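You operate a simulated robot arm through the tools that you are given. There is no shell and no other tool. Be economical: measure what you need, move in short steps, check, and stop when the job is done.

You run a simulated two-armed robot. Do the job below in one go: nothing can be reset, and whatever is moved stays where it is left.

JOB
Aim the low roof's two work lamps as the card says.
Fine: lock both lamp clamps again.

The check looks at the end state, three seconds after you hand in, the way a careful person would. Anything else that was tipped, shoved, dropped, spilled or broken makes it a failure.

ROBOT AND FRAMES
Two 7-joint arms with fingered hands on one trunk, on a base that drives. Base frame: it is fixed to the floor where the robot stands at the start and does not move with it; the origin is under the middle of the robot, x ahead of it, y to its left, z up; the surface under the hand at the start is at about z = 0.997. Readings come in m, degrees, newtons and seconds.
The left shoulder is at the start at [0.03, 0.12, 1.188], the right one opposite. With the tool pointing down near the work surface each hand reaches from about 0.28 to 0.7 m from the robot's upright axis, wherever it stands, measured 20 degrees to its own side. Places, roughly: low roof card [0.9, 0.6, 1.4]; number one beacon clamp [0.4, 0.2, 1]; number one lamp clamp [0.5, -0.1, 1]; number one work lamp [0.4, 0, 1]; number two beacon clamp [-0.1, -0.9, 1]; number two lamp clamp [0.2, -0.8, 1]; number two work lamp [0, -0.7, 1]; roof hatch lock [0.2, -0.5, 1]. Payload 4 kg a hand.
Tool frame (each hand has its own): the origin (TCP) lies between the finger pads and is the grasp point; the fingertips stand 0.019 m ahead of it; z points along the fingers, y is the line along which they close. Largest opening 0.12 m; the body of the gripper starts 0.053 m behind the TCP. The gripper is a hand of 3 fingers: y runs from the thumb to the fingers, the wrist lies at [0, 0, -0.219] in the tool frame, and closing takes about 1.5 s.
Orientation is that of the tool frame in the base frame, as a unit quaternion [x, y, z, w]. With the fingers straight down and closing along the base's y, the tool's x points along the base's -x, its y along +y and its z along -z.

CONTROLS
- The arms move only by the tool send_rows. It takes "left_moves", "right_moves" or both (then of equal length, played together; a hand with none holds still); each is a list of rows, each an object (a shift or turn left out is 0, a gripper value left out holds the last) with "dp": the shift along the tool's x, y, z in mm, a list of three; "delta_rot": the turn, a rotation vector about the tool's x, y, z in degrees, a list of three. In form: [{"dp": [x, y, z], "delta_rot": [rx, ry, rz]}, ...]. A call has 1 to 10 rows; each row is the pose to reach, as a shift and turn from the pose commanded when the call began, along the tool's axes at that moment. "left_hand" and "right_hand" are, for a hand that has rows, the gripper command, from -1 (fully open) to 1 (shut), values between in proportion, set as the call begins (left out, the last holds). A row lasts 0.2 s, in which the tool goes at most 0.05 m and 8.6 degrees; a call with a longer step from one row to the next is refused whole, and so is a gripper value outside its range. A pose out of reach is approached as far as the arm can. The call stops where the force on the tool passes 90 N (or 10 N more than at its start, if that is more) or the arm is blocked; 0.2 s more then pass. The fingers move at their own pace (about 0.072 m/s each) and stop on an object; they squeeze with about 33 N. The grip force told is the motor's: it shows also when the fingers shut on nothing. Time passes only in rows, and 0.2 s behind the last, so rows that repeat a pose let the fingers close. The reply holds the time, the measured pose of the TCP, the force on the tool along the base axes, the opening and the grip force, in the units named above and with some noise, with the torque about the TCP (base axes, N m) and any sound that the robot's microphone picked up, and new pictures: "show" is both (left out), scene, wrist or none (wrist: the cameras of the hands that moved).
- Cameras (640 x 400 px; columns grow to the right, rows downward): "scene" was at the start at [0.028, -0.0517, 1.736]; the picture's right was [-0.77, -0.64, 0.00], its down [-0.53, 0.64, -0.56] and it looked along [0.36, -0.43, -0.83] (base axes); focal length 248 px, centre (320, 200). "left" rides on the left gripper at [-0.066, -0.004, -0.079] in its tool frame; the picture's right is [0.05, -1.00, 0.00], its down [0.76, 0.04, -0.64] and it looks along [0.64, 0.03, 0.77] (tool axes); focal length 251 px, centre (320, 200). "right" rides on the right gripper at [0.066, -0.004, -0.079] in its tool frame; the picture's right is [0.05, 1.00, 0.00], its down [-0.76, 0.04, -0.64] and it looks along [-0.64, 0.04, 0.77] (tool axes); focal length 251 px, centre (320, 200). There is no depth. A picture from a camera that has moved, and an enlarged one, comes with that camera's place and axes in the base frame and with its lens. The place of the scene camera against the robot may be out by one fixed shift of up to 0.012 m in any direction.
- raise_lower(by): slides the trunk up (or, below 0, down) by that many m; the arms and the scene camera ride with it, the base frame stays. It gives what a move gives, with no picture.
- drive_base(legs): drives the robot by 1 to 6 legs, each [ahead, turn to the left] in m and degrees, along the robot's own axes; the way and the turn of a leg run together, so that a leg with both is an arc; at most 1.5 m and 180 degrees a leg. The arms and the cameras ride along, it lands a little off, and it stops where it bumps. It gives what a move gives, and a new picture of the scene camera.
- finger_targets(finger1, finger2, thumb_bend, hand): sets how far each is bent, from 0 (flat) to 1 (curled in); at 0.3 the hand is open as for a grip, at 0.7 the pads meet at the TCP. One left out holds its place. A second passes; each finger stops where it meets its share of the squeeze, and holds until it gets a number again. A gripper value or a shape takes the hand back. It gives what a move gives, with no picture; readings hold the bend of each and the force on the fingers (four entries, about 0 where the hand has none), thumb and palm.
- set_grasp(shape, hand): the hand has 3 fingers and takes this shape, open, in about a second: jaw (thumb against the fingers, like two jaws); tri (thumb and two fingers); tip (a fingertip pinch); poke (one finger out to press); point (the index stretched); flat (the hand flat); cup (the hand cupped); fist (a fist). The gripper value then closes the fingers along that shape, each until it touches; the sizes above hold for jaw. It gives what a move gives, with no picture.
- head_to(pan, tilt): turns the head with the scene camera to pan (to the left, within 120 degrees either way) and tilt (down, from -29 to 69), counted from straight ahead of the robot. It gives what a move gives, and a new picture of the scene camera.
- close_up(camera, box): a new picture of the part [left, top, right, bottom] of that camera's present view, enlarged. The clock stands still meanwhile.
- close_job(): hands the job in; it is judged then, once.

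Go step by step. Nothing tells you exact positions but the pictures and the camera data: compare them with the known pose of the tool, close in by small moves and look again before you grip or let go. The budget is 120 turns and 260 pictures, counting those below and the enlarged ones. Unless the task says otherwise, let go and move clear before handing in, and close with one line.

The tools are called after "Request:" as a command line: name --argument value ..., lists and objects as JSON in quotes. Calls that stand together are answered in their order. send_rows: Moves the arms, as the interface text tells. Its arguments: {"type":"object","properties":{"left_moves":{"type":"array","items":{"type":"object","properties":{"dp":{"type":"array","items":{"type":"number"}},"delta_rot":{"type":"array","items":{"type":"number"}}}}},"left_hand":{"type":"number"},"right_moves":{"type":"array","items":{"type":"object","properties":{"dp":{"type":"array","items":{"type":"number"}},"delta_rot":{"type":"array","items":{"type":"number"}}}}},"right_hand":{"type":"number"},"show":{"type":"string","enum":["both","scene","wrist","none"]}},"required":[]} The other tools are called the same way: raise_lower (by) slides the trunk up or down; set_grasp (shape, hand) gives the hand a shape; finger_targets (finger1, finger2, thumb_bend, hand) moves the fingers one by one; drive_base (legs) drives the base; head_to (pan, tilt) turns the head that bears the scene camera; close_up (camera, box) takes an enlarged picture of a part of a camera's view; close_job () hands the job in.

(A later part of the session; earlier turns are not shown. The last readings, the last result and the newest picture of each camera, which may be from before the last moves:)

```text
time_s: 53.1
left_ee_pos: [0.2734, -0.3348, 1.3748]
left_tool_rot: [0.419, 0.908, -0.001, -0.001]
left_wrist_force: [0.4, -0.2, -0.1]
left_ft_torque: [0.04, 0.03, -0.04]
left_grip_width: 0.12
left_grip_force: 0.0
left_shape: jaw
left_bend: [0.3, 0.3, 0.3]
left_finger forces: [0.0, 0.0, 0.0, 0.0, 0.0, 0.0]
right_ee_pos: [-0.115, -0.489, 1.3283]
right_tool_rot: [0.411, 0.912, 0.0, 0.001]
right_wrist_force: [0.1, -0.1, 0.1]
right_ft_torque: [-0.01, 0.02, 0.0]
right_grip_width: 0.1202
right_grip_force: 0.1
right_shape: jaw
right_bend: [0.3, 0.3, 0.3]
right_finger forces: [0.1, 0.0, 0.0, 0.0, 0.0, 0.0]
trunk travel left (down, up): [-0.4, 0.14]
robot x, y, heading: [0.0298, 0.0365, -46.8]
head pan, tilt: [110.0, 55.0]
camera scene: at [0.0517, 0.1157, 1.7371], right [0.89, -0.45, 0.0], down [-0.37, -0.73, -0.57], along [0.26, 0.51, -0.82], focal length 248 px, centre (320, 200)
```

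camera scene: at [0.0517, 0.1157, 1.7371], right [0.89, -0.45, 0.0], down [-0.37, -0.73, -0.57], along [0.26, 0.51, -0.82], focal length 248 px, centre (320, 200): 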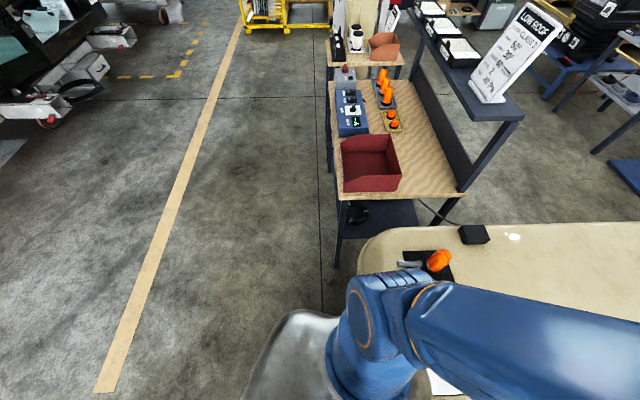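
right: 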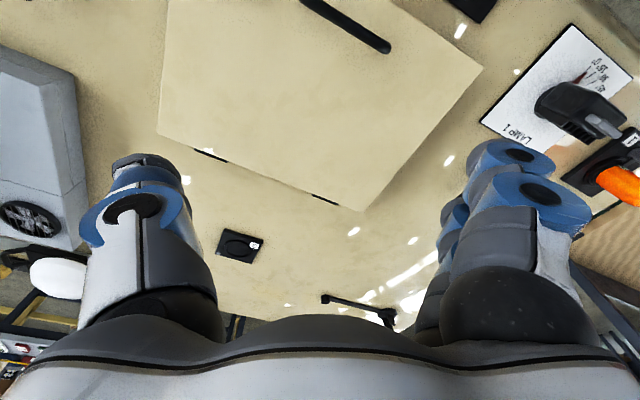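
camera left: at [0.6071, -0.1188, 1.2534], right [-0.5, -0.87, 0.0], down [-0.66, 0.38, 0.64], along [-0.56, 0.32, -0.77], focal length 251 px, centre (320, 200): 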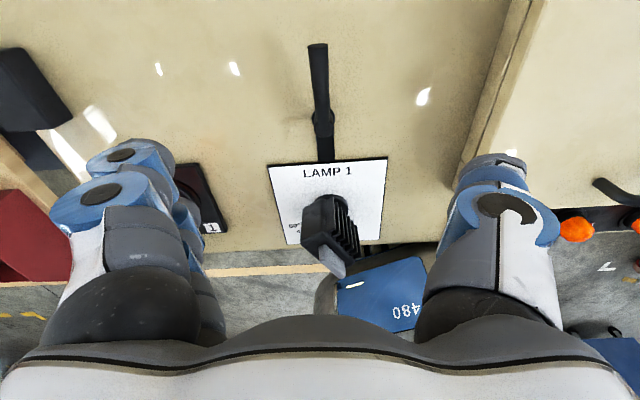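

Behind is open floor. I back off 0.2 m, then turn to run parallel with the roof edge.

Request:
drive_base --legs '[[-0.22, 0]]'

Request:
head_to --pan 0 --tilt 60

```text
time_s: 54.8
left_ee_pos: [0.1223, -0.1719, 1.3771]
left_tool_rot: [0.417, 0.909, -0.001, 0.001]
left_wrist_force: [1.1, -0.2, 0.0]
left_ft_torque: [0.0, -0.01, 0.02]
left_grip_width: 0.1199
left_grip_force: 0.0
left_shape: jaw
left_bend: [0.3, 0.3, 0.3]
left_finger forces: [0.0, 0.1, 0.0, 0.0, 0.1, 0.0]
right_ee_pos: [-0.265, -0.3246, 1.329]
right_tool_rot: [0.409, 0.913, -0.001, 0.001]
right_wrist_force: [0.4, 0.5, -0.2]
right_ft_torque: [-0.01, -0.03, 0.0]
right_grip_width: 0.1203
right_grip_force: 0.1
right_shape: jaw
right_bend: [0.3, 0.3, 0.3]
right_finger forces: [0.0, 0.1, 0.0, 0.1, 0.1, 0.0]
trunk travel left (down, up): [-0.4, 0.14]
robot x, y, heading: [-0.1206, 0.1926, -46.8]
head pan, tilt: [110.0, 55.0]
camera scene: at [-0.101, 0.2784, 1.737], right [0.89, -0.45, 0.0], down [-0.37, -0.73, -0.57], along [0.26, 0.51, -0.82], focal length 248 px, centre (320, 200)
```

scene: 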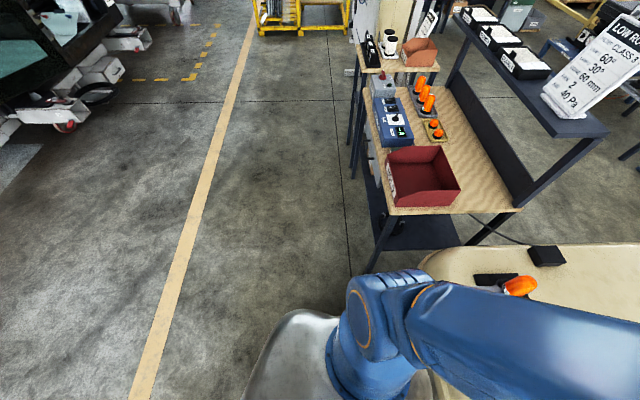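

```text
time_s: 56.6
left_ee_pos: [0.1226, -0.1715, 1.3753]
left_tool_rot: [0.418, 0.909, -0.001, 0.0]
left_wrist_force: [0.9, -0.3, 0.8]
left_ft_torque: [-0.04, 0.0, 0.0]
left_grip_width: 0.12
left_grip_force: 0.1
left_shape: jaw
left_bend: [0.3, 0.3, 0.3]
left_finger forces: [0.0, 0.0, 0.1, 0.0, 0.1, 0.1]
right_ee_pos: [-0.2649, -0.3252, 1.3287]
right_tool_rot: [0.409, 0.913, -0.001, 0.001]
right_wrist_force: [0.4, -0.6, -0.2]
right_ft_torque: [-0.02, -0.01, 0.0]
right_grip_width: 0.1201
right_grip_force: 0.1
right_shape: jaw
right_bend: [0.3, 0.3, 0.3]
right_finger forces: [0.0, 0.0, 0.0, 0.0, 0.0, 0.1]
trunk travel left (down, up): [-0.4, 0.14]
robot x, y, heading: [-0.1194, 0.1979, -46.7]
head pan, tilt: [0.0, 60.0]
camera scene: at [-0.0872, 0.1649, 1.731], right [-0.73, -0.69, 0.0], down [-0.59, 0.63, -0.5], along [0.34, -0.36, -0.87], focal length 248 px, centre (320, 200)
```

scene: 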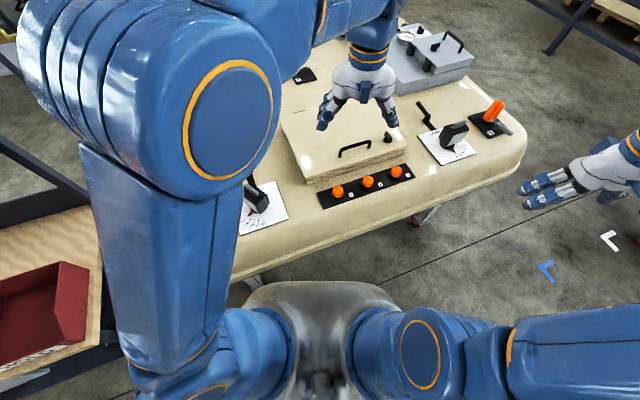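

Request:
drive_base --legs '[[0, -68], [0.62, 0], [0, 72]]'

```text
time_s: 59.1
left_ee_pos: [-0.2252, -0.2303, 1.3751]
left_tool_rot: [0.75, 0.661, -0.001, -0.001]
left_wrist_force: [-0.2, 1.0, 0.4]
left_ft_torque: [-0.06, -0.02, -0.02]
left_grip_width: 0.1199
left_grip_force: 0.1
left_shape: jaw
left_bend: [0.3, 0.3, 0.3]
left_finger forces: [0.0, 0.0, 0.0, 0.0, 0.1, 0.0]
right_ee_pos: [-0.5974, -0.0477, 1.3297]
right_tool_rot: [0.744, 0.668, 0.0, 0.003]
right_wrist_force: [0.2, 0.4, 0.0]
right_ft_torque: [-0.07, 0.01, -0.03]
right_grip_width: 0.1201
right_grip_force: 0.0
right_shape: jaw
right_bend: [0.3, 0.3, 0.3]
right_finger forces: [0.0, 0.0, 0.1, 0.0, 0.0, 0.1]
trunk travel left (down, up): [-0.4, 0.14]
robot x, y, heading: [-0.0708, 0.1938, -95.4]
head pan, tilt: [0.0, 60.0]
stopped in leg 1: the robot was blocked; the commanded pose is now the measured one
camera scene: at [-0.0748, 0.1521, 1.731], right [-1.0, 0.1, 0.0], down [0.08, 0.86, -0.5], along [-0.05, -0.5, -0.87], focal length 248 px, centre (320, 200)
```

scene: 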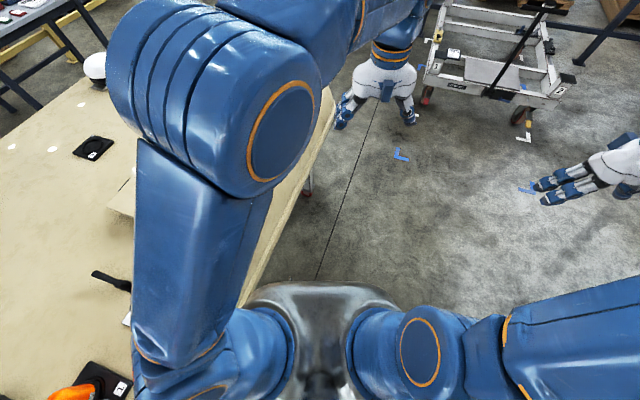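

Both stops came after about 48° with only a smooth offset, so it may not be a real bump. I try a short further turn.

Request:
drive_base --legs '[[0, -18]]'

```text
time_s: 60.5
left_ee_pos: [-0.3495, -0.1649, 1.3756]
left_tool_rot: [0.845, 0.534, 0.0, -0.001]
left_wrist_force: [0.5, -0.2, -0.2]
left_ft_torque: [-0.01, 0.02, 0.04]
left_grip_width: 0.1199
left_grip_force: 0.0
left_shape: jaw
left_bend: [0.3, 0.3, 0.3]
left_finger forces: [0.0, 0.0, 0.0, 0.0, 0.1, 0.0]
right_ee_pos: [-0.647, 0.1275, 1.3296]
right_tool_rot: [0.841, 0.542, -0.002, 0.001]
right_wrist_force: [0.7, -0.4, -0.5]
right_ft_torque: [0.0, 0.0, -0.05]
right_grip_width: 0.1199
right_grip_force: 0.0
right_shape: jaw
right_bend: [0.3, 0.3, 0.3]
right_finger forces: [0.0, 0.0, 0.0, 0.0, 0.1, 0.1]
trunk travel left (down, up): [-0.4, 0.14]
robot x, y, heading: [-0.0583, 0.1836, -113.9]
head pan, tilt: [0.0, 60.0]
camera scene: at [-0.0723, 0.1461, 1.731], right [-0.91, 0.41, 0.0], down [0.35, 0.79, -0.5], along [-0.2, -0.46, -0.87], focal length 248 px, centre (320, 200)
```

scene: 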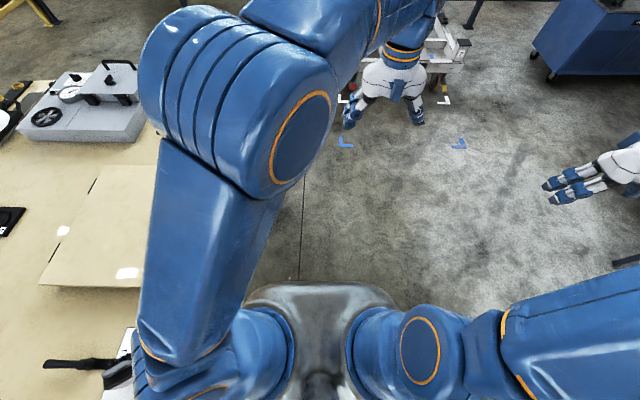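

That worked. I drive along the edge in shorter legs.

Request:
drive_base --legs '[[0.3, 0], [0.34, 0]]'

```text
time_s: 64.4
left_ee_pos: [-0.6061, -0.7533, 1.3746]
left_tool_rot: [0.843, 0.537, 0.0, -0.001]
left_wrist_force: [0.0, -0.4, -0.9]
left_ft_torque: [0.02, -0.01, 0.0]
left_grip_width: 0.1199
left_grip_force: 0.2
left_shape: jaw
left_bend: [0.3, 0.3, 0.3]
left_finger forces: [0.1, 0.1, 0.0, 0.0, 0.0, 0.0]
right_ee_pos: [-0.9051, -0.4633, 1.3273]
right_tool_rot: [0.839, 0.545, -0.001, 0.002]
right_wrist_force: [0.4, -0.5, 0.0]
right_ft_torque: [0.02, 0.01, 0.01]
right_grip_width: 0.1199
right_grip_force: 0.1
right_shape: jaw
right_bend: [0.3, 0.3, 0.3]
right_finger forces: [0.0, 0.0, 0.1, 0.0, 0.0, 0.0]
trunk travel left (down, up): [-0.4, 0.14]
robot x, y, heading: [-0.3144, -0.4018, -113.6]
head pan, tilt: [0.0, 60.0]
camera scene: at [-0.3297, -0.4415, 1.731], right [-0.92, 0.4, 0.0], down [0.35, 0.79, -0.5], along [-0.2, -0.46, -0.87], focal length 248 px, centre (320, 200)
```

scene: 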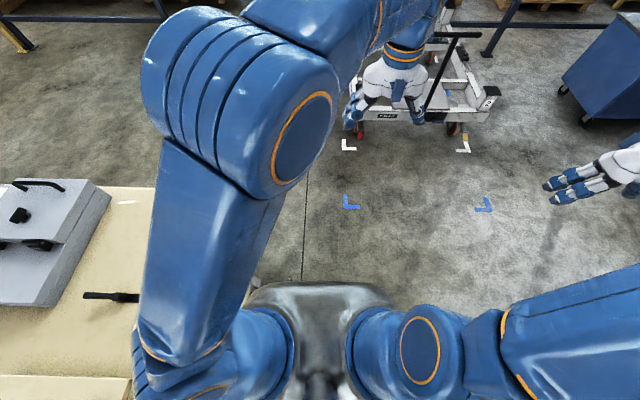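

Request:
drive_base --legs '[[0, 35], [0, 35]]'

```text
time_s: 66.7
left_ee_pos: [-0.3518, -0.8574, 1.3733]
left_tool_rot: [0.644, 0.765, 0.001, 0.0]
left_wrist_force: [-0.3, 0.4, -0.2]
left_ft_torque: [0.01, 0.03, 0.0]
left_grip_width: 0.12
left_grip_force: 0.1
left_shape: jaw
left_bend: [0.3, 0.3, 0.3]
left_finger forces: [0.0, 0.1, 0.0, 0.0, 0.0, 0.0]
right_ee_pos: [-0.7634, -0.791, 1.328]
right_tool_rot: [0.637, 0.771, 0.001, 0.002]
right_wrist_force: [-0.5, -1.3, -0.6]
right_ft_torque: [-0.01, 0.03, 0.02]
right_grip_width: 0.1201
right_grip_force: 0.0
right_shape: jaw
right_bend: [0.3, 0.3, 0.3]
right_finger forces: [0.0, 0.0, 0.0, 0.1, 0.1, 0.1]
trunk travel left (down, up): [-0.4, 0.14]
robot x, y, heading: [-0.3494, -0.4044, -78.6]
head pan, tilt: [0.0, 60.0]
stopped in leg 2: the robot was blocked; the commanded pose is now the measured one
camera scene: at [-0.3385, -0.4516, 1.7309], right [-0.98, -0.2, 0.0], down [-0.17, 0.85, -0.5], along [0.1, -0.49, -0.87], focal length 248 px, centre (320, 200)
```

scene: 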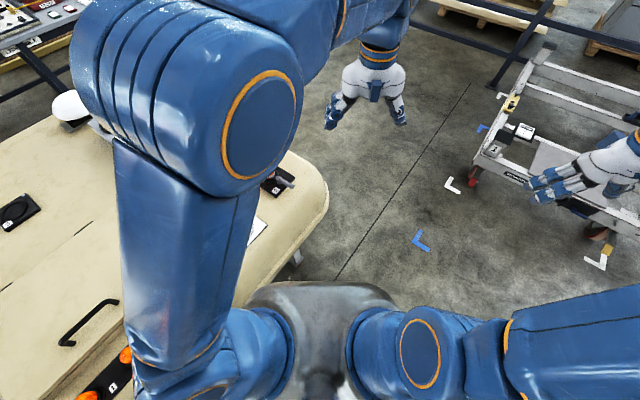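

Request:
drive_base --legs '[[0, 20]]'

```text
time_s: 68.1
left_ee_pos: [-0.2001, -0.8316, 1.3748]
left_tool_rot: [0.502, 0.865, 0.001, -0.001]
left_wrist_force: [-0.4, 0.0, 0.1]
left_ft_torque: [-0.01, 0.01, 0.0]
left_grip_width: 0.1198
left_grip_force: 0.0
left_shape: jaw
left_bend: [0.3, 0.3, 0.3]
left_finger forces: [0.0, 0.0, 0.1, 0.1, 0.0, 0.0]
right_ee_pos: [-0.6089, -0.9082, 1.3298]
right_tool_rot: [0.494, 0.869, -0.001, 0.004]
right_wrist_force: [0.3, 0.3, 0.1]
right_ft_torque: [-0.01, 0.04, 0.03]
right_grip_width: 0.12
right_grip_force: 0.0
right_shape: jaw
right_bend: [0.3, 0.3, 0.3]
right_finger forces: [0.0, 0.0, 0.1, 0.0, 0.1, 0.0]
trunk travel left (down, up): [-0.4, 0.14]
robot x, y, heading: [-0.3664, -0.4185, -59.0]
head pan, tilt: [0.0, 60.0]
camera scene: at [-0.3401, -0.4544, 1.731], right [-0.86, -0.52, 0.0], down [-0.45, 0.74, -0.5], along [0.26, -0.43, -0.87], focal length 248 px, centre (320, 200)
```

scene: 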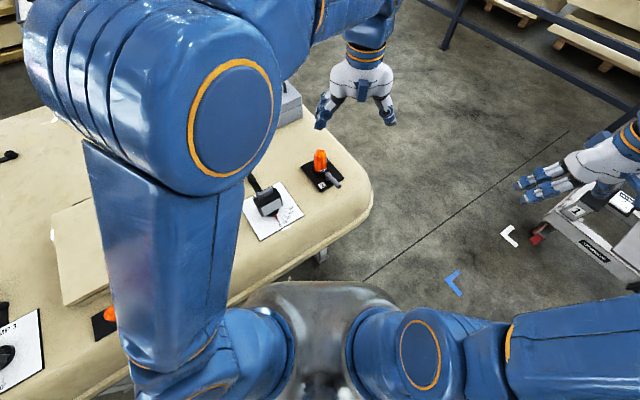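

Request:
drive_base --legs '[[0, 25]]'

```text
time_s: 69.8
left_ee_pos: [-0.0358, -0.7249, 1.3747]
left_tool_rot: [0.306, 0.952, 0.0, -0.003]
left_wrist_force: [0.5, -0.6, 0.5]
left_ft_torque: [-0.01, 0.05, -0.04]
left_grip_width: 0.12
left_grip_force: 0.1
left_shape: jaw
left_bend: [0.3, 0.3, 0.3]
left_finger forces: [0.1, 0.0, 0.0, 0.1, 0.0, 0.0]
right_ee_pos: [-0.3742, -0.9672, 1.329]
right_tool_rot: [0.296, 0.955, -0.001, 0.002]
right_wrist_force: [0.2, -0.3, 0.1]
right_ft_torque: [0.01, 0.0, 0.0]
right_grip_width: 0.1198
right_grip_force: 0.1
right_shape: jaw
right_bend: [0.3, 0.3, 0.3]
right_finger forces: [0.0, 0.0, 0.0, 0.0, 0.0, 0.0]
trunk travel left (down, up): [-0.4, 0.14]
robot x, y, heading: [-0.3784, -0.443, -33.9]
head pan, tilt: [0.0, 60.0]
camera scene: at [-0.3335, -0.4637, 1.731], right [-0.56, -0.83, 0.0], down [-0.72, 0.48, -0.5], along [0.41, -0.28, -0.87], focal length 248 px, centre (320, 200)
```

scene: 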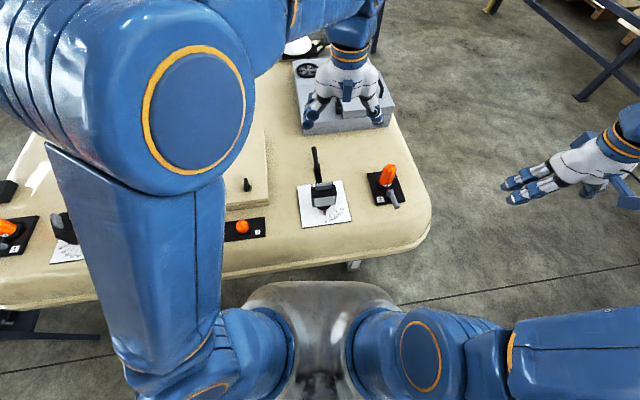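

Lamp 2 is straight ahead now. I go forward 0.1 m and turn a little left, so the left hand works at angles like those it used on lamp 1.

Request:
drive_base --legs '[[0.1, 0]]'

Request:
drive_base --legs '[[0, 17]]'

Request:
head_to --pan -15 --tilt 60

```text
time_s: 70.9
left_ee_pos: [0.0454, -0.7816, 1.3745]
left_tool_rot: [0.305, 0.952, 0.0, -0.002]
left_wrist_force: [0.4, -0.5, -0.4]
left_ft_torque: [0.02, 0.01, 0.01]
left_grip_width: 0.1202
left_grip_force: 0.1
left_shape: jaw
left_bend: [0.3, 0.3, 0.3]
left_finger forces: [0.0, 0.0, 0.1, 0.0, 0.1, 0.0]
right_ee_pos: [-0.2917, -1.0221, 1.3285]
right_tool_rot: [0.296, 0.955, -0.001, 0.0]
right_wrist_force: [0.8, -0.3, -0.4]
right_ft_torque: [0.03, 0.02, -0.01]
right_grip_width: 0.1203
right_grip_force: 0.1
right_shape: jaw
right_bend: [0.3, 0.3, 0.3]
right_finger forces: [0.1, 0.1, 0.0, 0.1, 0.0, 0.1]
trunk travel left (down, up): [-0.4, 0.14]
robot x, y, heading: [-0.2918, -0.5011, -33.8]
head pan, tilt: [0.0, 60.0]
camera scene: at [-0.2514, -0.5214, 1.7309], right [-0.56, -0.83, 0.0], down [-0.72, 0.48, -0.5], along [0.41, -0.28, -0.87], focal length 248 px, centre (320, 200)
```

scene: 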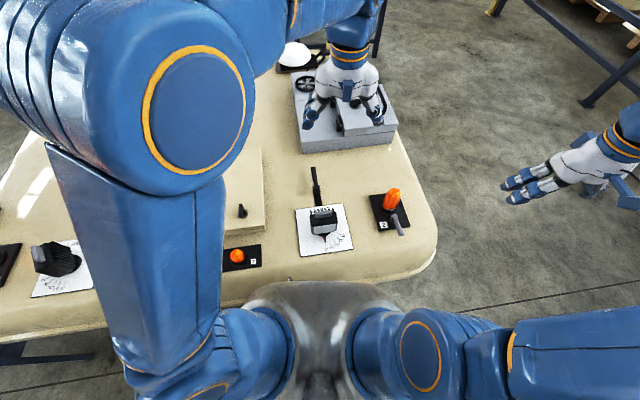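

```text
time_s: 72.3
left_ee_pos: [0.1077, -0.6675, 1.3752]
left_tool_rot: [0.159, 0.987, 0.0, 0.0]
left_wrist_force: [-0.1, -0.2, -0.6]
left_ft_torque: [0.01, -0.03, 0.01]
left_grip_width: 0.12
left_grip_force: 0.0
left_shape: jaw
left_bend: [0.3, 0.3, 0.3]
left_finger forces: [0.0, 0.0, 0.0, 0.0, 0.0, 0.0]
right_ee_pos: [-0.1431, -0.9992, 1.3284]
right_tool_rot: [0.151, 0.989, 0.001, 0.003]
right_wrist_force: [-0.3, 0.4, 0.1]
right_ft_torque: [-0.01, -0.04, 0.02]
right_grip_width: 0.1199
right_grip_force: 0.1
right_shape: jaw
right_bend: [0.3, 0.3, 0.3]
right_finger forces: [0.0, 0.0, 0.0, 0.1, 0.0, 0.0]
trunk travel left (down, up): [-0.4, 0.14]
robot x, y, heading: [-0.3042, -0.5135, -16.9]
head pan, tilt: [0.0, 60.0]
camera scene: at [-0.2578, -0.5251, 1.7311], right [-0.29, -0.96, 0.0], down [-0.83, 0.25, -0.5], along [0.48, -0.15, -0.87], focal length 248 px, centre (320, 200)
```

scene: 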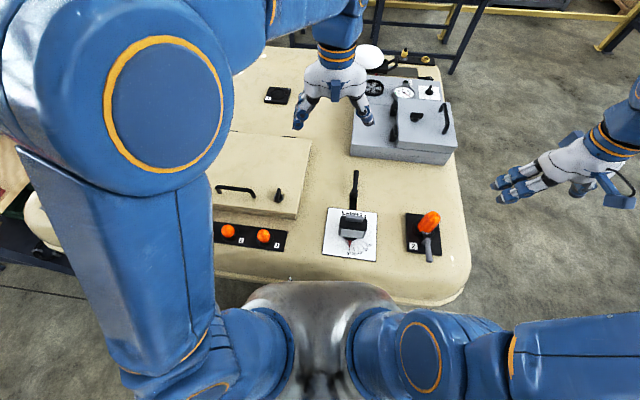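

```text
time_s: 73.1
left_ee_pos: [0.1134, -0.665, 1.3747]
left_tool_rot: [0.159, 0.987, -0.001, -0.001]
left_wrist_force: [0.5, 0.7, 0.0]
left_ft_torque: [-0.02, 0.0, 0.04]
left_grip_width: 0.1201
left_grip_force: 0.0
left_shape: jaw
left_bend: [0.3, 0.3, 0.3]
left_finger forces: [0.1, 0.1, 0.0, 0.1, 0.1, 0.0]
right_ee_pos: [-0.1399, -0.9959, 1.3291]
right_tool_rot: [0.151, 0.989, 0.0, 0.002]
right_wrist_force: [-0.3, 0.5, -0.1]
right_ft_torque: [-0.02, 0.0, 0.01]
right_grip_width: 0.12
right_grip_force: 0.1
right_shape: jaw
right_bend: [0.3, 0.3, 0.3]
right_finger forces: [0.0, 0.0, 0.0, 0.0, 0.0, 0.0]
trunk travel left (down, up): [-0.4, 0.14]
robot x, y, heading: [-0.2996, -0.5115, -17.3]
head pan, tilt: [-15.0, 60.0]
camera scene: at [-0.2605, -0.5374, 1.731], right [-0.53, -0.85, 0.0], down [-0.73, 0.46, -0.5], along [0.42, -0.27, -0.87], focal length 248 px, centre (320, 200)
```

scene: 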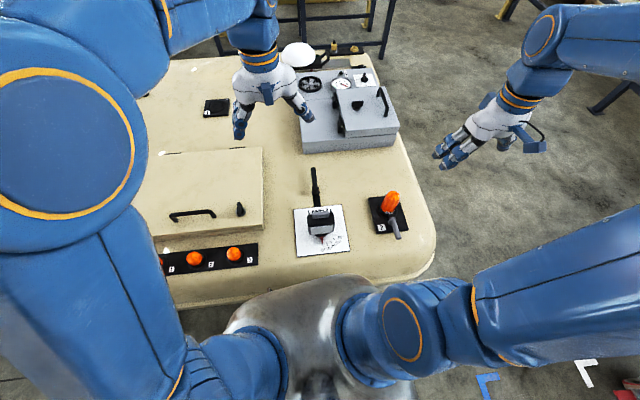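

Request:
close_up --camera "scene" --box '[280, 155, 370, 265]'

Request:
close_up --camera "scene" --box '[300, 200, 356, 260]'

```text
3.64 times, centred on (325, 210) of scene
camera zoom: at [-0.2605, -0.5374, 1.731], right [-0.53, -0.85, 0.0], down [-0.73, 0.46, -0.5], along [0.42, -0.27, -0.87], focal length 904 px, centre (302, 164)
```

zoom: 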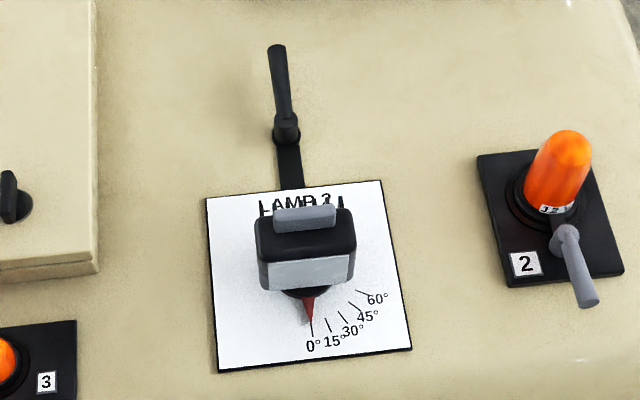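

```text
6.67 times, centred on (328, 230) of scene
camera zoom: at [-0.2605, -0.5374, 1.731], right [-0.53, -0.85, 0.0], down [-0.73, 0.46, -0.5], along [0.42, -0.27, -0.87], focal length 1656 px, centre (267, 0)
```

zoom: 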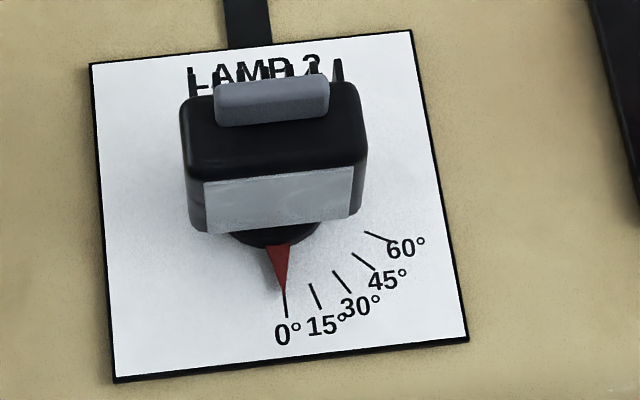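

Lamp 2 has a mirrored dial (0→60° counter-clockwise from above), so it needs +30° counter-clockwise. Its axis is at about [0.023, -0.720] and the lever pivot at about [0.155, -0.787]. I bring the left hand over lever 2.

Request:
send_rows --left_moves '[{"dp": [-28, -22, 0], "delta_rot": [0, 0, 2]}, {"dp": [-56, -44, 0], "delta_rot": [0, 0, 4]}, {"dp": [-84, -66, 0], "delta_rot": [0, 0, 6]}, {"dp": [-112, -88, 0], "delta_rot": [0, 0, 6.7]}, {"dp": [-140, -110, 30], "delta_rot": [0, 0, 6.7]}, {"dp": [-140, -110, 80], "delta_rot": [0, 0, 6.7]}, {"dp": [-140, -110, 130], "delta_rot": [0, 0, 6.7]}, {"dp": [-140, -110, 180], "delta_rot": [0, 0, 6.7]}, {"dp": [-140, -110, 220], "delta_rot": [0, 0, 6.7]}, {"dp": [-140, -110, 220], "delta_rot": [0, 0, 6.7]}]' --show "wrist"

```text
time_s: 75.3
left_ee_pos: [0.2075, -0.8147, 1.1549]
left_tool_rot: [0.217, 0.976, -0.001, -0.001]
left_wrist_force: [0.8, -0.1, 0.0]
left_ft_torque: [-0.02, -0.02, -0.05]
left_grip_width: 0.12
left_grip_force: 0.0
left_shape: jaw
left_bend: [0.3, 0.3, 0.3]
left_finger forces: [0.1, 0.0, 0.0, 0.0, 0.0, 0.0]
left hand out of reach, approached as far as the arm can: row 4, 5, 6
right_ee_pos: [-0.1405, -0.9978, 1.329]
right_tool_rot: [0.15, 0.989, 0.001, 0.001]
right_wrist_force: [-0.5, 0.4, 0.0]
right_ft_torque: [0.0, -0.02, -0.02]
right_grip_width: 0.1198
right_grip_force: 0.0
right_shape: jaw
right_bend: [0.3, 0.3, 0.3]
right_finger forces: [0.0, 0.1, 0.0, 0.0, 0.0, 0.0]
trunk travel left (down, up): [-0.4, 0.14]
robot x, y, heading: [-0.302, -0.5158, -17.1]
head pan, tilt: [-15.0, 60.0]
camera left: at [0.2661, -0.8454, 1.2339], right [-0.47, -0.88, 0.0], down [-0.67, 0.36, 0.64], along [-0.57, 0.3, -0.76], focal length 251 px, centre (320, 200)
```

left: 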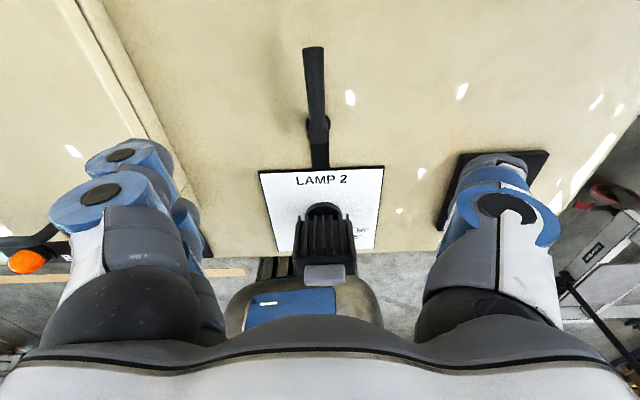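

Request:
send_rows --left_moves '[{"dp": [-4, 4, 45]}, {"dp": [-4, 4, 90]}, {"dp": [-4, 4, 130]}, {"dp": [-4, 4, 160]}, {"dp": [-4, 4, 172]}, {"dp": [-4, 4, 176]}, {"dp": [-4, 4, 176]}]' --show "wrist"

```text
time_s: 76.9
left_ee_pos: [0.2104, -0.8105, 0.9795]
left_tool_rot: [0.217, 0.976, 0.0, -0.002]
left_wrist_force: [0.2, 0.1, -0.1]
left_ft_torque: [-0.02, 0.0, 0.0]
left_grip_width: 0.12
left_grip_force: 0.0
left_shape: jaw
left_bend: [0.3, 0.3, 0.3]
left_finger forces: [0.0, 0.0, 0.1, 0.0, 0.1, 0.1]
left hand out of reach, approached as far as the arm can: row 5, 6, 7
right_ee_pos: [-0.1409, -0.9968, 1.3289]
right_tool_rot: [0.151, 0.989, 0.001, 0.001]
right_wrist_force: [0.3, -0.6, -0.2]
right_ft_torque: [0.0, -0.01, 0.0]
right_grip_width: 0.1202
right_grip_force: 0.0
right_shape: jaw
right_bend: [0.3, 0.3, 0.3]
right_finger forces: [0.1, 0.0, 0.0, 0.0, 0.1, 0.0]
trunk travel left (down, up): [-0.4, 0.14]
robot x, y, heading: [-0.3014, -0.5123, -17.0]
head pan, tilt: [-15.0, 60.0]
camera left: at [0.2682, -0.8406, 1.0586], right [-0.47, -0.88, 0.0], down [-0.67, 0.36, 0.64], along [-0.57, 0.3, -0.76], focal length 251 px, centre (320, 200)
```

left: 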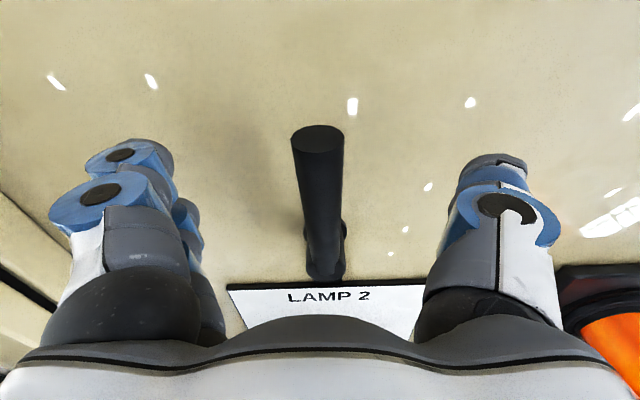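

Request:
send_rows --left_moves '[{"dp": [0, 0, 1]}, {"dp": [0, 0, 1]}, {"dp": [0, 0, 1]}, {"dp": [0, 0, 1]}, {"dp": [0, 0, 1]}, {"dp": [0, 0, 1]}, {"dp": [0, 0, 1]}, {"dp": [0, 0, 1]}]' --left_hand 1 --show "none"

Request:
send_rows --left_moves '[{"dp": [0.2, 4.2, 0], "delta_rot": [0, 0, -4]}, {"dp": [0.6, 8.4, 0], "delta_rot": [0, 0, -8]}, {"dp": [0.6, 8.4, 0], "delta_rot": [0, 0, -8]}]' --show "wrist"

```text
time_s: 78.7
left_ee_pos: [0.209, -0.8108, 0.9782]
left_tool_rot: [0.217, 0.976, 0.001, -0.001]
left_wrist_force: [-0.7, -0.1, -7.9]
left_ft_torque: [0.01, 0.03, -0.01]
left_grip_width: 0.0115
left_grip_force: 32.6
left_shape: jaw
left_bend: [0.97, 0.98, 0.82]
left_finger forces: [14.4, 14.2, 0.1, 0.0, 28.3, 0.0]
right_ee_pos: [-0.1393, -0.9992, 1.3292]
right_tool_rot: [0.151, 0.989, 0.001, 0.002]
right_wrist_force: [0.0, 0.7, -0.7]
right_ft_torque: [-0.02, -0.03, -0.03]
right_grip_width: 0.1201
right_grip_force: 0.1
right_shape: jaw
right_bend: [0.3, 0.3, 0.3]
right_finger forces: [0.1, 0.0, 0.0, 0.0, 0.1, 0.0]
trunk travel left (down, up): [-0.4, 0.14]
robot x, y, heading: [-0.2991, -0.5141, -17.1]
head pan, tilt: [-15.0, 60.0]
```

```text
time_s: 79.5
left_ee_pos: [0.2123, -0.8029, 0.9779]
left_tool_rot: [0.148, 0.989, 0.0, -0.002]
left_wrist_force: [-3.3, 0.6, -11.1]
left_ft_torque: [-0.01, 0.04, -0.06]
left_grip_width: 0.0113
left_grip_force: 33.4
left_shape: jaw
left_bend: [0.97, 0.97, 0.82]
left_finger forces: [14.1, 14.3, 0.1, 0.0, 28.9, 0.0]
right_ee_pos: [-0.1406, -0.998, 1.3283]
right_tool_rot: [0.151, 0.989, 0.001, 0.001]
right_wrist_force: [0.0, -0.1, 0.8]
right_ft_torque: [0.02, 0.0, 0.04]
right_grip_width: 0.12
right_grip_force: 0.1
right_shape: jaw
right_bend: [0.3, 0.3, 0.3]
right_finger forces: [0.0, 0.0, 0.0, 0.0, 0.1, 0.1]
trunk travel left (down, up): [-0.4, 0.14]
robot x, y, heading: [-0.3022, -0.5123, -17.2]
head pan, tilt: [-15.0, 60.0]
camera left: at [0.2751, -0.8251, 1.0565], right [-0.34, -0.94, 0.0], down [-0.72, 0.26, 0.65], along [-0.61, 0.22, -0.76], focal length 251 px, centre (320, 200)
```

left: 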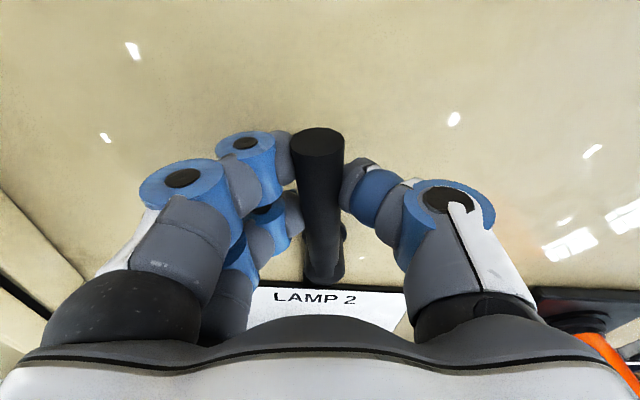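

Request:
send_rows --left_moves '[{"dp": [0.6, 8, 0], "delta_rot": [0, 0, -8]}, {"dp": [2.2, 16, 0], "delta_rot": [0, 0, -16]}, {"dp": [5, 23.5, 0], "delta_rot": [0, 0, -24]}, {"dp": [9, 30.5, 0], "delta_rot": [0, 0, -32]}, {"dp": [13.6, 37, 0], "delta_rot": [0, 0, -40]}, {"dp": [13.6, 37, 0], "delta_rot": [0, 0, -40]}]' --show "none"

Request:
send_rows --left_moves '[{"dp": [0.6, 8, 0], "delta_rot": [0, 0, -8]}, {"dp": [2.2, 16, 0], "delta_rot": [0, 0, -16]}, {"dp": [5, 23.5, 0], "delta_rot": [0, 0, -24]}, {"dp": [9, 30.5, 0], "delta_rot": [0, 0, -32]}, {"dp": [9, 30.5, 0], "delta_rot": [0, 0, -32]}]' --show "both"

```text
time_s: 80.9
left_ee_pos: [0.2112, -0.7641, 0.9785]
left_tool_rot: [-0.2, 0.98, 0.001, -0.002]
left_wrist_force: [-3.9, -0.6, -11.8]
left_ft_torque: [0.03, 0.09, -0.16]
left_grip_width: 0.0114
left_grip_force: 33.5
left_shape: jaw
left_bend: [0.97, 0.97, 0.82]
left_finger forces: [13.2, 17.3, 0.2, 0.0, 28.6, 0.0]
right_ee_pos: [-0.1407, -0.9996, 1.3289]
right_tool_rot: [0.151, 0.989, 0.001, 0.002]
right_wrist_force: [-0.1, 0.4, 0.3]
right_ft_torque: [0.01, 0.0, -0.03]
right_grip_width: 0.1199
right_grip_force: 0.1
right_shape: jaw
right_bend: [0.3, 0.3, 0.3]
right_finger forces: [0.1, 0.0, 0.0, 0.0, 0.0, 0.0]
trunk travel left (down, up): [-0.4, 0.14]
robot x, y, heading: [-0.3038, -0.5125, -16.9]
head pan, tilt: [-15.0, 60.0]
```

```text
time_s: 82.1
left_ee_pos: [0.1917, -0.7377, 0.9783]
left_tool_rot: [-0.462, 0.887, 0.0, -0.001]
left_wrist_force: [2.6, 3.1, -6.0]
left_ft_torque: [-0.03, 0.07, -0.08]
left_grip_width: 0.0112
left_grip_force: 33.2
left_shape: jaw
left_bend: [0.97, 0.97, 0.82]
left_finger forces: [13.3, 16.6, 0.1, 0.0, 29.8, 0.0]
right_ee_pos: [-0.1377, -0.9976, 1.3288]
right_tool_rot: [0.15, 0.989, -0.001, 0.001]
right_wrist_force: [0.5, 0.5, -0.4]
right_ft_torque: [0.02, -0.01, 0.01]
right_grip_width: 0.1201
right_grip_force: 0.1
right_shape: jaw
right_bend: [0.3, 0.3, 0.3]
right_finger forces: [0.0, 0.1, 0.1, 0.0, 0.0, 0.1]
trunk travel left (down, up): [-0.4, 0.14]
robot x, y, heading: [-0.3002, -0.5148, -17.2]
head pan, tilt: [-15.0, 60.0]
camera scene: at [-0.2599, -0.5392, 1.731], right [-0.53, -0.85, 0.0], down [-0.73, 0.46, -0.5], along [0.42, -0.27, -0.87], focal length 248 px, centre (320, 200)
camera left: at [0.2328, -0.685, 1.0566], right [0.79, -0.62, 0.0], down [-0.47, -0.6, 0.64], along [-0.4, -0.51, -0.76], focal length 251 px, centre (320, 200)
```

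scene: 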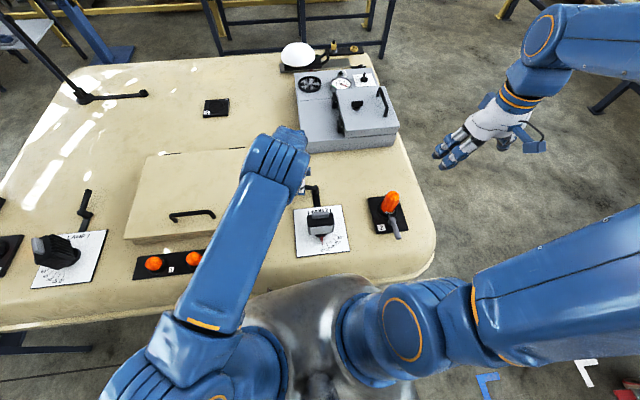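
left: 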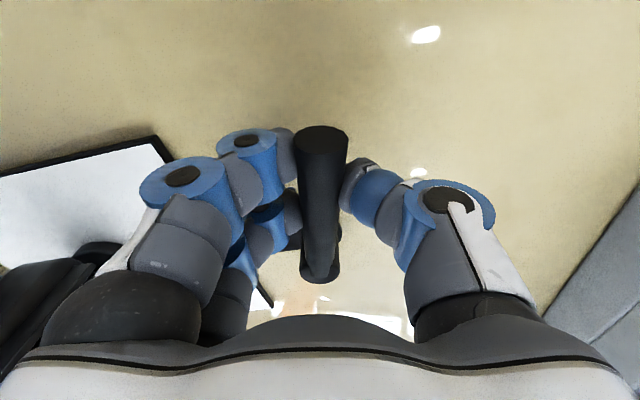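

Request:
send_rows --left_moves '[{"dp": [0.3, 5.5, 0], "delta_rot": [0, 0, -5.5]}, {"dp": [1, 11, 0], "delta_rot": [0, 0, -11]}, {"dp": [1, 11, 0], "delta_rot": [0, 0, -11]}]' --show "none"

```text
time_s: 82.9
left_ee_pos: [0.1818, -0.7318, 0.9794]
left_tool_rot: [-0.545, 0.839, 0.001, -0.002]
left_wrist_force: [3.7, 5.7, -5.8]
left_ft_torque: [-0.01, 0.01, -0.07]
left_grip_width: 0.0113
left_grip_force: 32.7
left_shape: jaw
left_bend: [0.97, 0.97, 0.82]
left_finger forces: [13.3, 16.2, 0.0, 0.0, 29.8, 0.0]
right_ee_pos: [-0.14, -0.9976, 1.3297]
right_tool_rot: [0.15, 0.989, 0.0, 0.001]
right_wrist_force: [0.0, -0.6, 1.0]
right_ft_torque: [-0.02, -0.03, -0.02]
right_grip_width: 0.1199
right_grip_force: 0.0
right_shape: jaw
right_bend: [0.3, 0.3, 0.3]
right_finger forces: [0.0, 0.0, 0.0, 0.0, 0.0, 0.0]
trunk travel left (down, up): [-0.4, 0.14]
robot x, y, heading: [-0.302, -0.5115, -17.2]
head pan, tilt: [-15.0, 60.0]
```

Request:
send_rows --left_moves '[{"dp": [0.2, 5, 0], "delta_rot": [0, 0, -4]}, {"dp": [0.2, 5, 0], "delta_rot": [0, 0, -4]}]' --show "none"

```text
time_s: 83.5
left_ee_pos: [0.1791, -0.7296, 0.9771]
left_tool_rot: [-0.574, 0.819, 0.0, -0.001]
left_wrist_force: [14.8, 3.4, -7.2]
left_ft_torque: [-0.1, -0.1, -0.13]
left_grip_width: 0.0116
left_grip_force: 33.1
left_shape: jaw
left_bend: [0.97, 0.97, 0.82]
left_finger forces: [11.1, 14.4, 0.0, 0.0, 35.8, 0.1]
right_ee_pos: [-0.1376, -0.9975, 1.329]
right_tool_rot: [0.151, 0.989, -0.001, 0.001]
right_wrist_force: [0.3, 0.6, -0.5]
right_ft_torque: [-0.02, -0.03, 0.02]
right_grip_width: 0.1203
right_grip_force: 0.0
right_shape: jaw
right_bend: [0.3, 0.3, 0.3]
right_finger forces: [0.0, 0.0, 0.0, 0.1, 0.0, 0.0]
trunk travel left (down, up): [-0.4, 0.14]
robot x, y, heading: [-0.3004, -0.5106, -17.0]
head pan, tilt: [-15.0, 60.0]
```

Clamp 2's lever is at its open stop. I release and lift, turning the hand back.

Request:
send_rows --left_moves '[{"dp": [0, -5, 0], "delta_rot": [0, 0, 4]}, {"dp": [0, -5, 0], "delta_rot": [0, 0, 4]}, {"dp": [0, -5, 0], "delta_rot": [0, 0, 4]}, {"dp": [0, -5, 0], "delta_rot": [0, 0, 4]}, {"dp": [0, -5, -30], "delta_rot": [0, 0, 4]}, {"dp": [0, -5, -75], "delta_rot": [0, 0, 4]}, {"dp": [0, -5, -120], "delta_rot": [0, 0, 12]}, {"dp": [0, -5, -165], "delta_rot": [0, 0, 20]}, {"dp": [0, -5, -200], "delta_rot": [0, 0, 28]}, {"dp": [0, -5, -200], "delta_rot": [0, 0, 36]}]' --left_hand 0 --show "none"

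Request:
send_rows --left_moves '[{"dp": [0, 0, 0], "delta_rot": [0, 0, 8]}, {"dp": [0, 0, 0], "delta_rot": [0, 0, 16]}, {"dp": [0, 0, 0], "delta_rot": [0, 0, 24]}, {"dp": [0, 0, 0], "delta_rot": [0, 0, 32]}, {"dp": [0, 0, 0], "delta_rot": [0, 0, 40]}, {"dp": [0, 0, 0], "delta_rot": [0, 0, 48]}, {"dp": [0, 0, 0], "delta_rot": [0, 0, 55]}, {"dp": [0, 0, 0], "delta_rot": [0, 0, 60]}, {"dp": [0, 0, 0], "delta_rot": [0, 0, 60]}]' --left_hand -1 --show "wrist"

Request:
close_up --camera "left" --box '[230, 60, 410, 230]'

```text
time_s: 85.7
left_ee_pos: [0.183, -0.7324, 1.1774]
left_tool_rot: [-0.29, 0.957, 0.0, -0.001]
left_wrist_force: [0.0, -0.7, 0.1]
left_ft_torque: [0.02, 0.01, -0.03]
left_grip_width: 0.0594
left_grip_force: 0.0
left_shape: jaw
left_bend: [0.34, 0.34, 0.95]
left_finger forces: [0.0, 0.0, 0.0, 0.1, 0.0, 0.0]
right_ee_pos: [-0.141, -0.9981, 1.3291]
right_tool_rot: [0.15, 0.989, 0.0, 0.002]
right_wrist_force: [0.3, -0.6, -0.4]
right_ft_torque: [-0.01, 0.02, 0.0]
right_grip_width: 0.1201
right_grip_force: 0.0
right_shape: jaw
right_bend: [0.3, 0.3, 0.3]
right_finger forces: [0.0, 0.1, 0.0, 0.1, 0.0, 0.0]
trunk travel left (down, up): [-0.4, 0.14]
robot x, y, heading: [-0.3044, -0.513, -17.3]
head pan, tilt: [-15.0, 60.0]
```

```text
time_s: 87.7
left_ee_pos: [0.1821, -0.7333, 1.1784]
left_tool_rot: [0.226, 0.974, 0.0, -0.001]
left_wrist_force: [0.1, -0.1, -0.3]
left_ft_torque: [-0.01, 0.02, -0.01]
left_grip_width: 0.1197
left_grip_force: 0.1
left_shape: jaw
left_bend: [0.3, 0.3, 0.3]
left_finger forces: [0.1, 0.0, 0.0, 0.1, 0.0, 0.0]
right_ee_pos: [-0.1399, -0.9976, 1.3272]
right_tool_rot: [0.151, 0.989, 0.001, 0.002]
right_wrist_force: [-0.7, 0.6, 0.1]
right_ft_torque: [-0.03, -0.02, 0.02]
right_grip_width: 0.1201
right_grip_force: 0.0
right_shape: jaw
right_bend: [0.3, 0.3, 0.3]
right_finger forces: [0.0, 0.0, 0.0, 0.0, 0.1, 0.1]
trunk travel left (down, up): [-0.4, 0.14]
robot x, y, heading: [-0.2994, -0.513, -17.2]
head pan, tilt: [-15.0, 60.0]
camera left: at [0.2394, -0.7646, 1.257], right [-0.49, -0.87, 0.0], down [-0.67, 0.37, 0.65], along [-0.56, 0.31, -0.76], focal length 251 px, centre (320, 200)
```

left: 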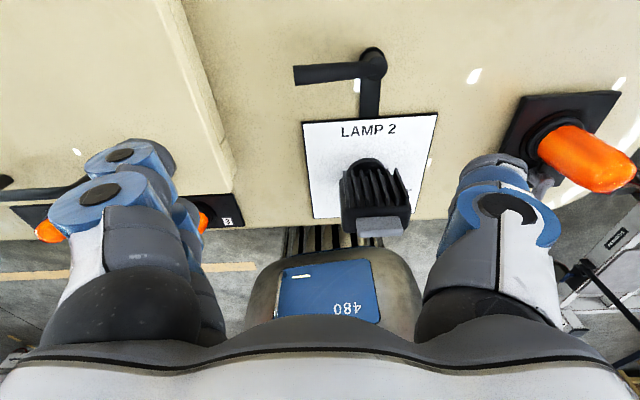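

```text
2.35 times, centred on (320, 145) of left
camera zoom: at [0.2394, -0.7646, 1.257], right [-0.49, -0.87, 0.0], down [-0.67, 0.37, 0.65], along [-0.56, 0.31, -0.76], focal length 592 px, centre (320, 329)
```

zoom: 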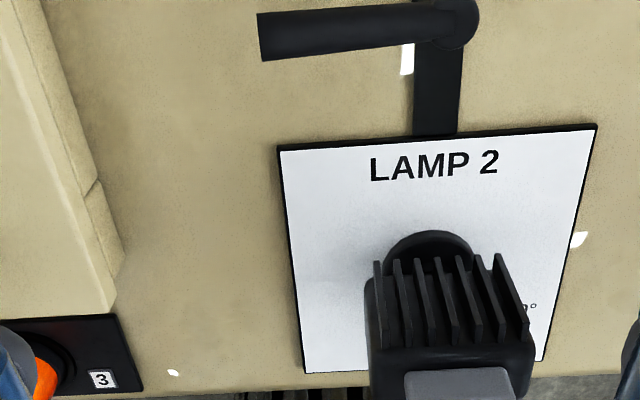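

I grip the lamp head by its sides from above (a better wrist angle for 30° counter-clockwise). First I hover.

Request:
send_rows --left_moves '[{"dp": [37, -14, 0]}, {"dp": [74, -29, 0]}, {"dp": [111, -43, 0]}, {"dp": [149, -58, 0]}, {"dp": [149, -58, 40]}, {"dp": [149, -58, 70]}, {"dp": [149, -58, 70]}]' --show "both"

Request:
close_up --camera "scene" --box '[260, 150, 400, 270]'

```text
time_s: 89.3
left_ee_pos: [0.0194, -0.718, 1.1097]
left_tool_rot: [0.226, 0.974, 0.0, -0.001]
left_wrist_force: [-1.1, 0.4, -0.5]
left_ft_torque: [-0.01, 0.01, 0.02]
left_grip_width: 0.1199
left_grip_force: 0.1
left_shape: jaw
left_bend: [0.3, 0.3, 0.3]
left_finger forces: [0.0, 0.0, 0.0, 0.0, 0.0, 0.0]
right_ee_pos: [-0.1409, -0.9982, 1.3304]
right_tool_rot: [0.15, 0.989, 0.0, 0.003]
right_wrist_force: [0.5, 0.3, 0.0]
right_ft_torque: [0.02, -0.02, 0.03]
right_grip_width: 0.1198
right_grip_force: 0.0
right_shape: jaw
right_bend: [0.3, 0.3, 0.3]
right_finger forces: [0.1, 0.1, 0.0, 0.0, 0.0, 0.1]
trunk travel left (down, up): [-0.4, 0.14]
robot x, y, heading: [-0.3032, -0.518, -17.2]
head pan, tilt: [-15.0, 60.0]
camera scene: at [-0.2625, -0.539, 1.731], right [-0.53, -0.85, 0.0], down [-0.73, 0.46, -0.5], along [0.42, -0.27, -0.87], focal length 248 px, centre (320, 200)
camera left: at [0.0772, -0.7496, 1.1883], right [-0.49, -0.87, 0.0], down [-0.67, 0.37, 0.64], along [-0.56, 0.31, -0.76], focal length 251 px, centre (320, 200)
```

scene: 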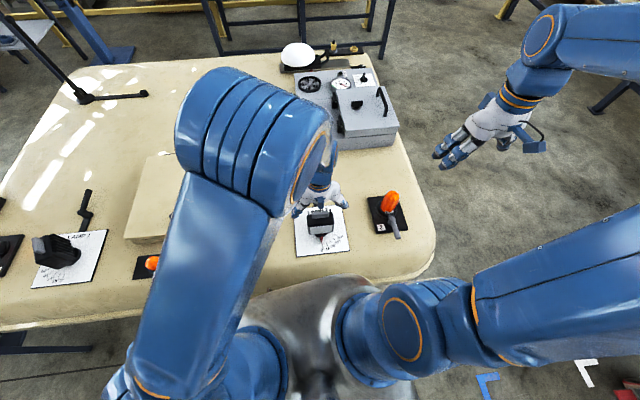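
left: 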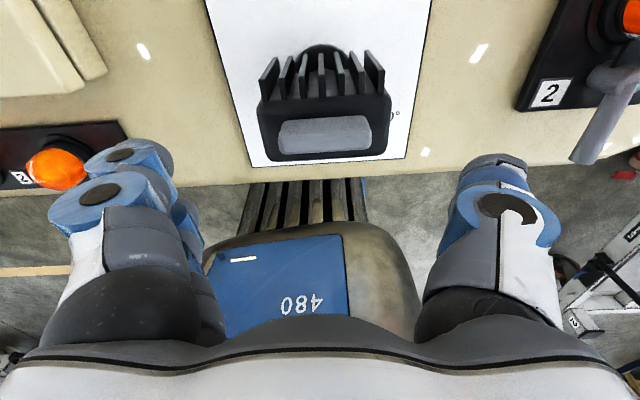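

```text
3.33 times, centred on (330, 210) of scene
camera zoom: at [-0.2625, -0.539, 1.731], right [-0.53, -0.85, 0.0], down [-0.73, 0.46, -0.5], along [0.42, -0.27, -0.87], focal length 828 px, centre (287, 167)
```

zoom: 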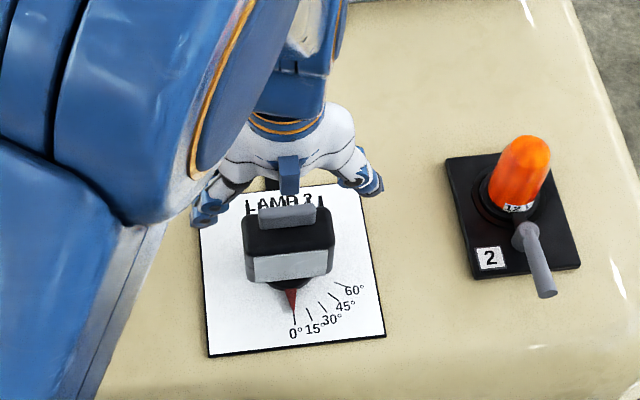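

Request:
send_rows --left_moves '[{"dp": [-4, -3, 25]}, {"dp": [-4, -3, 50]}, {"dp": [-4, -3, 65]}, {"dp": [-4, -3, 72]}, {"dp": [-4, -3, 72]}]' --show "wrist"

```text
time_s: 90.5
left_ee_pos: [0.0238, -0.7254, 1.0352]
left_tool_rot: [0.226, 0.974, -0.001, 0.0]
left_wrist_force: [0.2, -0.6, -0.7]
left_ft_torque: [0.0, 0.01, -0.02]
left_grip_width: 0.1201
left_grip_force: 0.0
left_shape: jaw
left_bend: [0.3, 0.3, 0.3]
left_finger forces: [0.0, 0.0, 0.1, 0.1, 0.0, 0.1]
right_ee_pos: [-0.1406, -0.9981, 1.3281]
right_tool_rot: [0.15, 0.989, 0.0, 0.002]
right_wrist_force: [0.9, 0.0, -0.2]
right_ft_torque: [0.01, 0.01, 0.02]
right_grip_width: 0.1202
right_grip_force: 0.1
right_shape: jaw
right_bend: [0.3, 0.3, 0.3]
right_finger forces: [0.0, 0.0, 0.0, 0.0, 0.0, 0.1]
trunk travel left (down, up): [-0.4, 0.14]
robot x, y, heading: [-0.2971, -0.5152, -17.3]
head pan, tilt: [-15.0, 60.0]
camera left: at [0.082, -0.7559, 1.1151], right [-0.49, -0.87, 0.0], down [-0.67, 0.37, 0.65], along [-0.56, 0.31, -0.76], focal length 251 px, centre (320, 200)
```

left: 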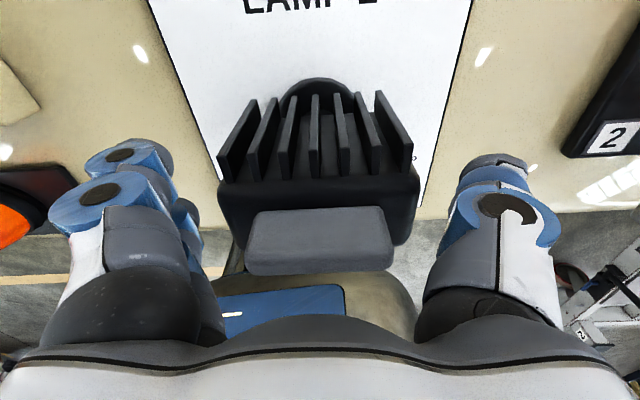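

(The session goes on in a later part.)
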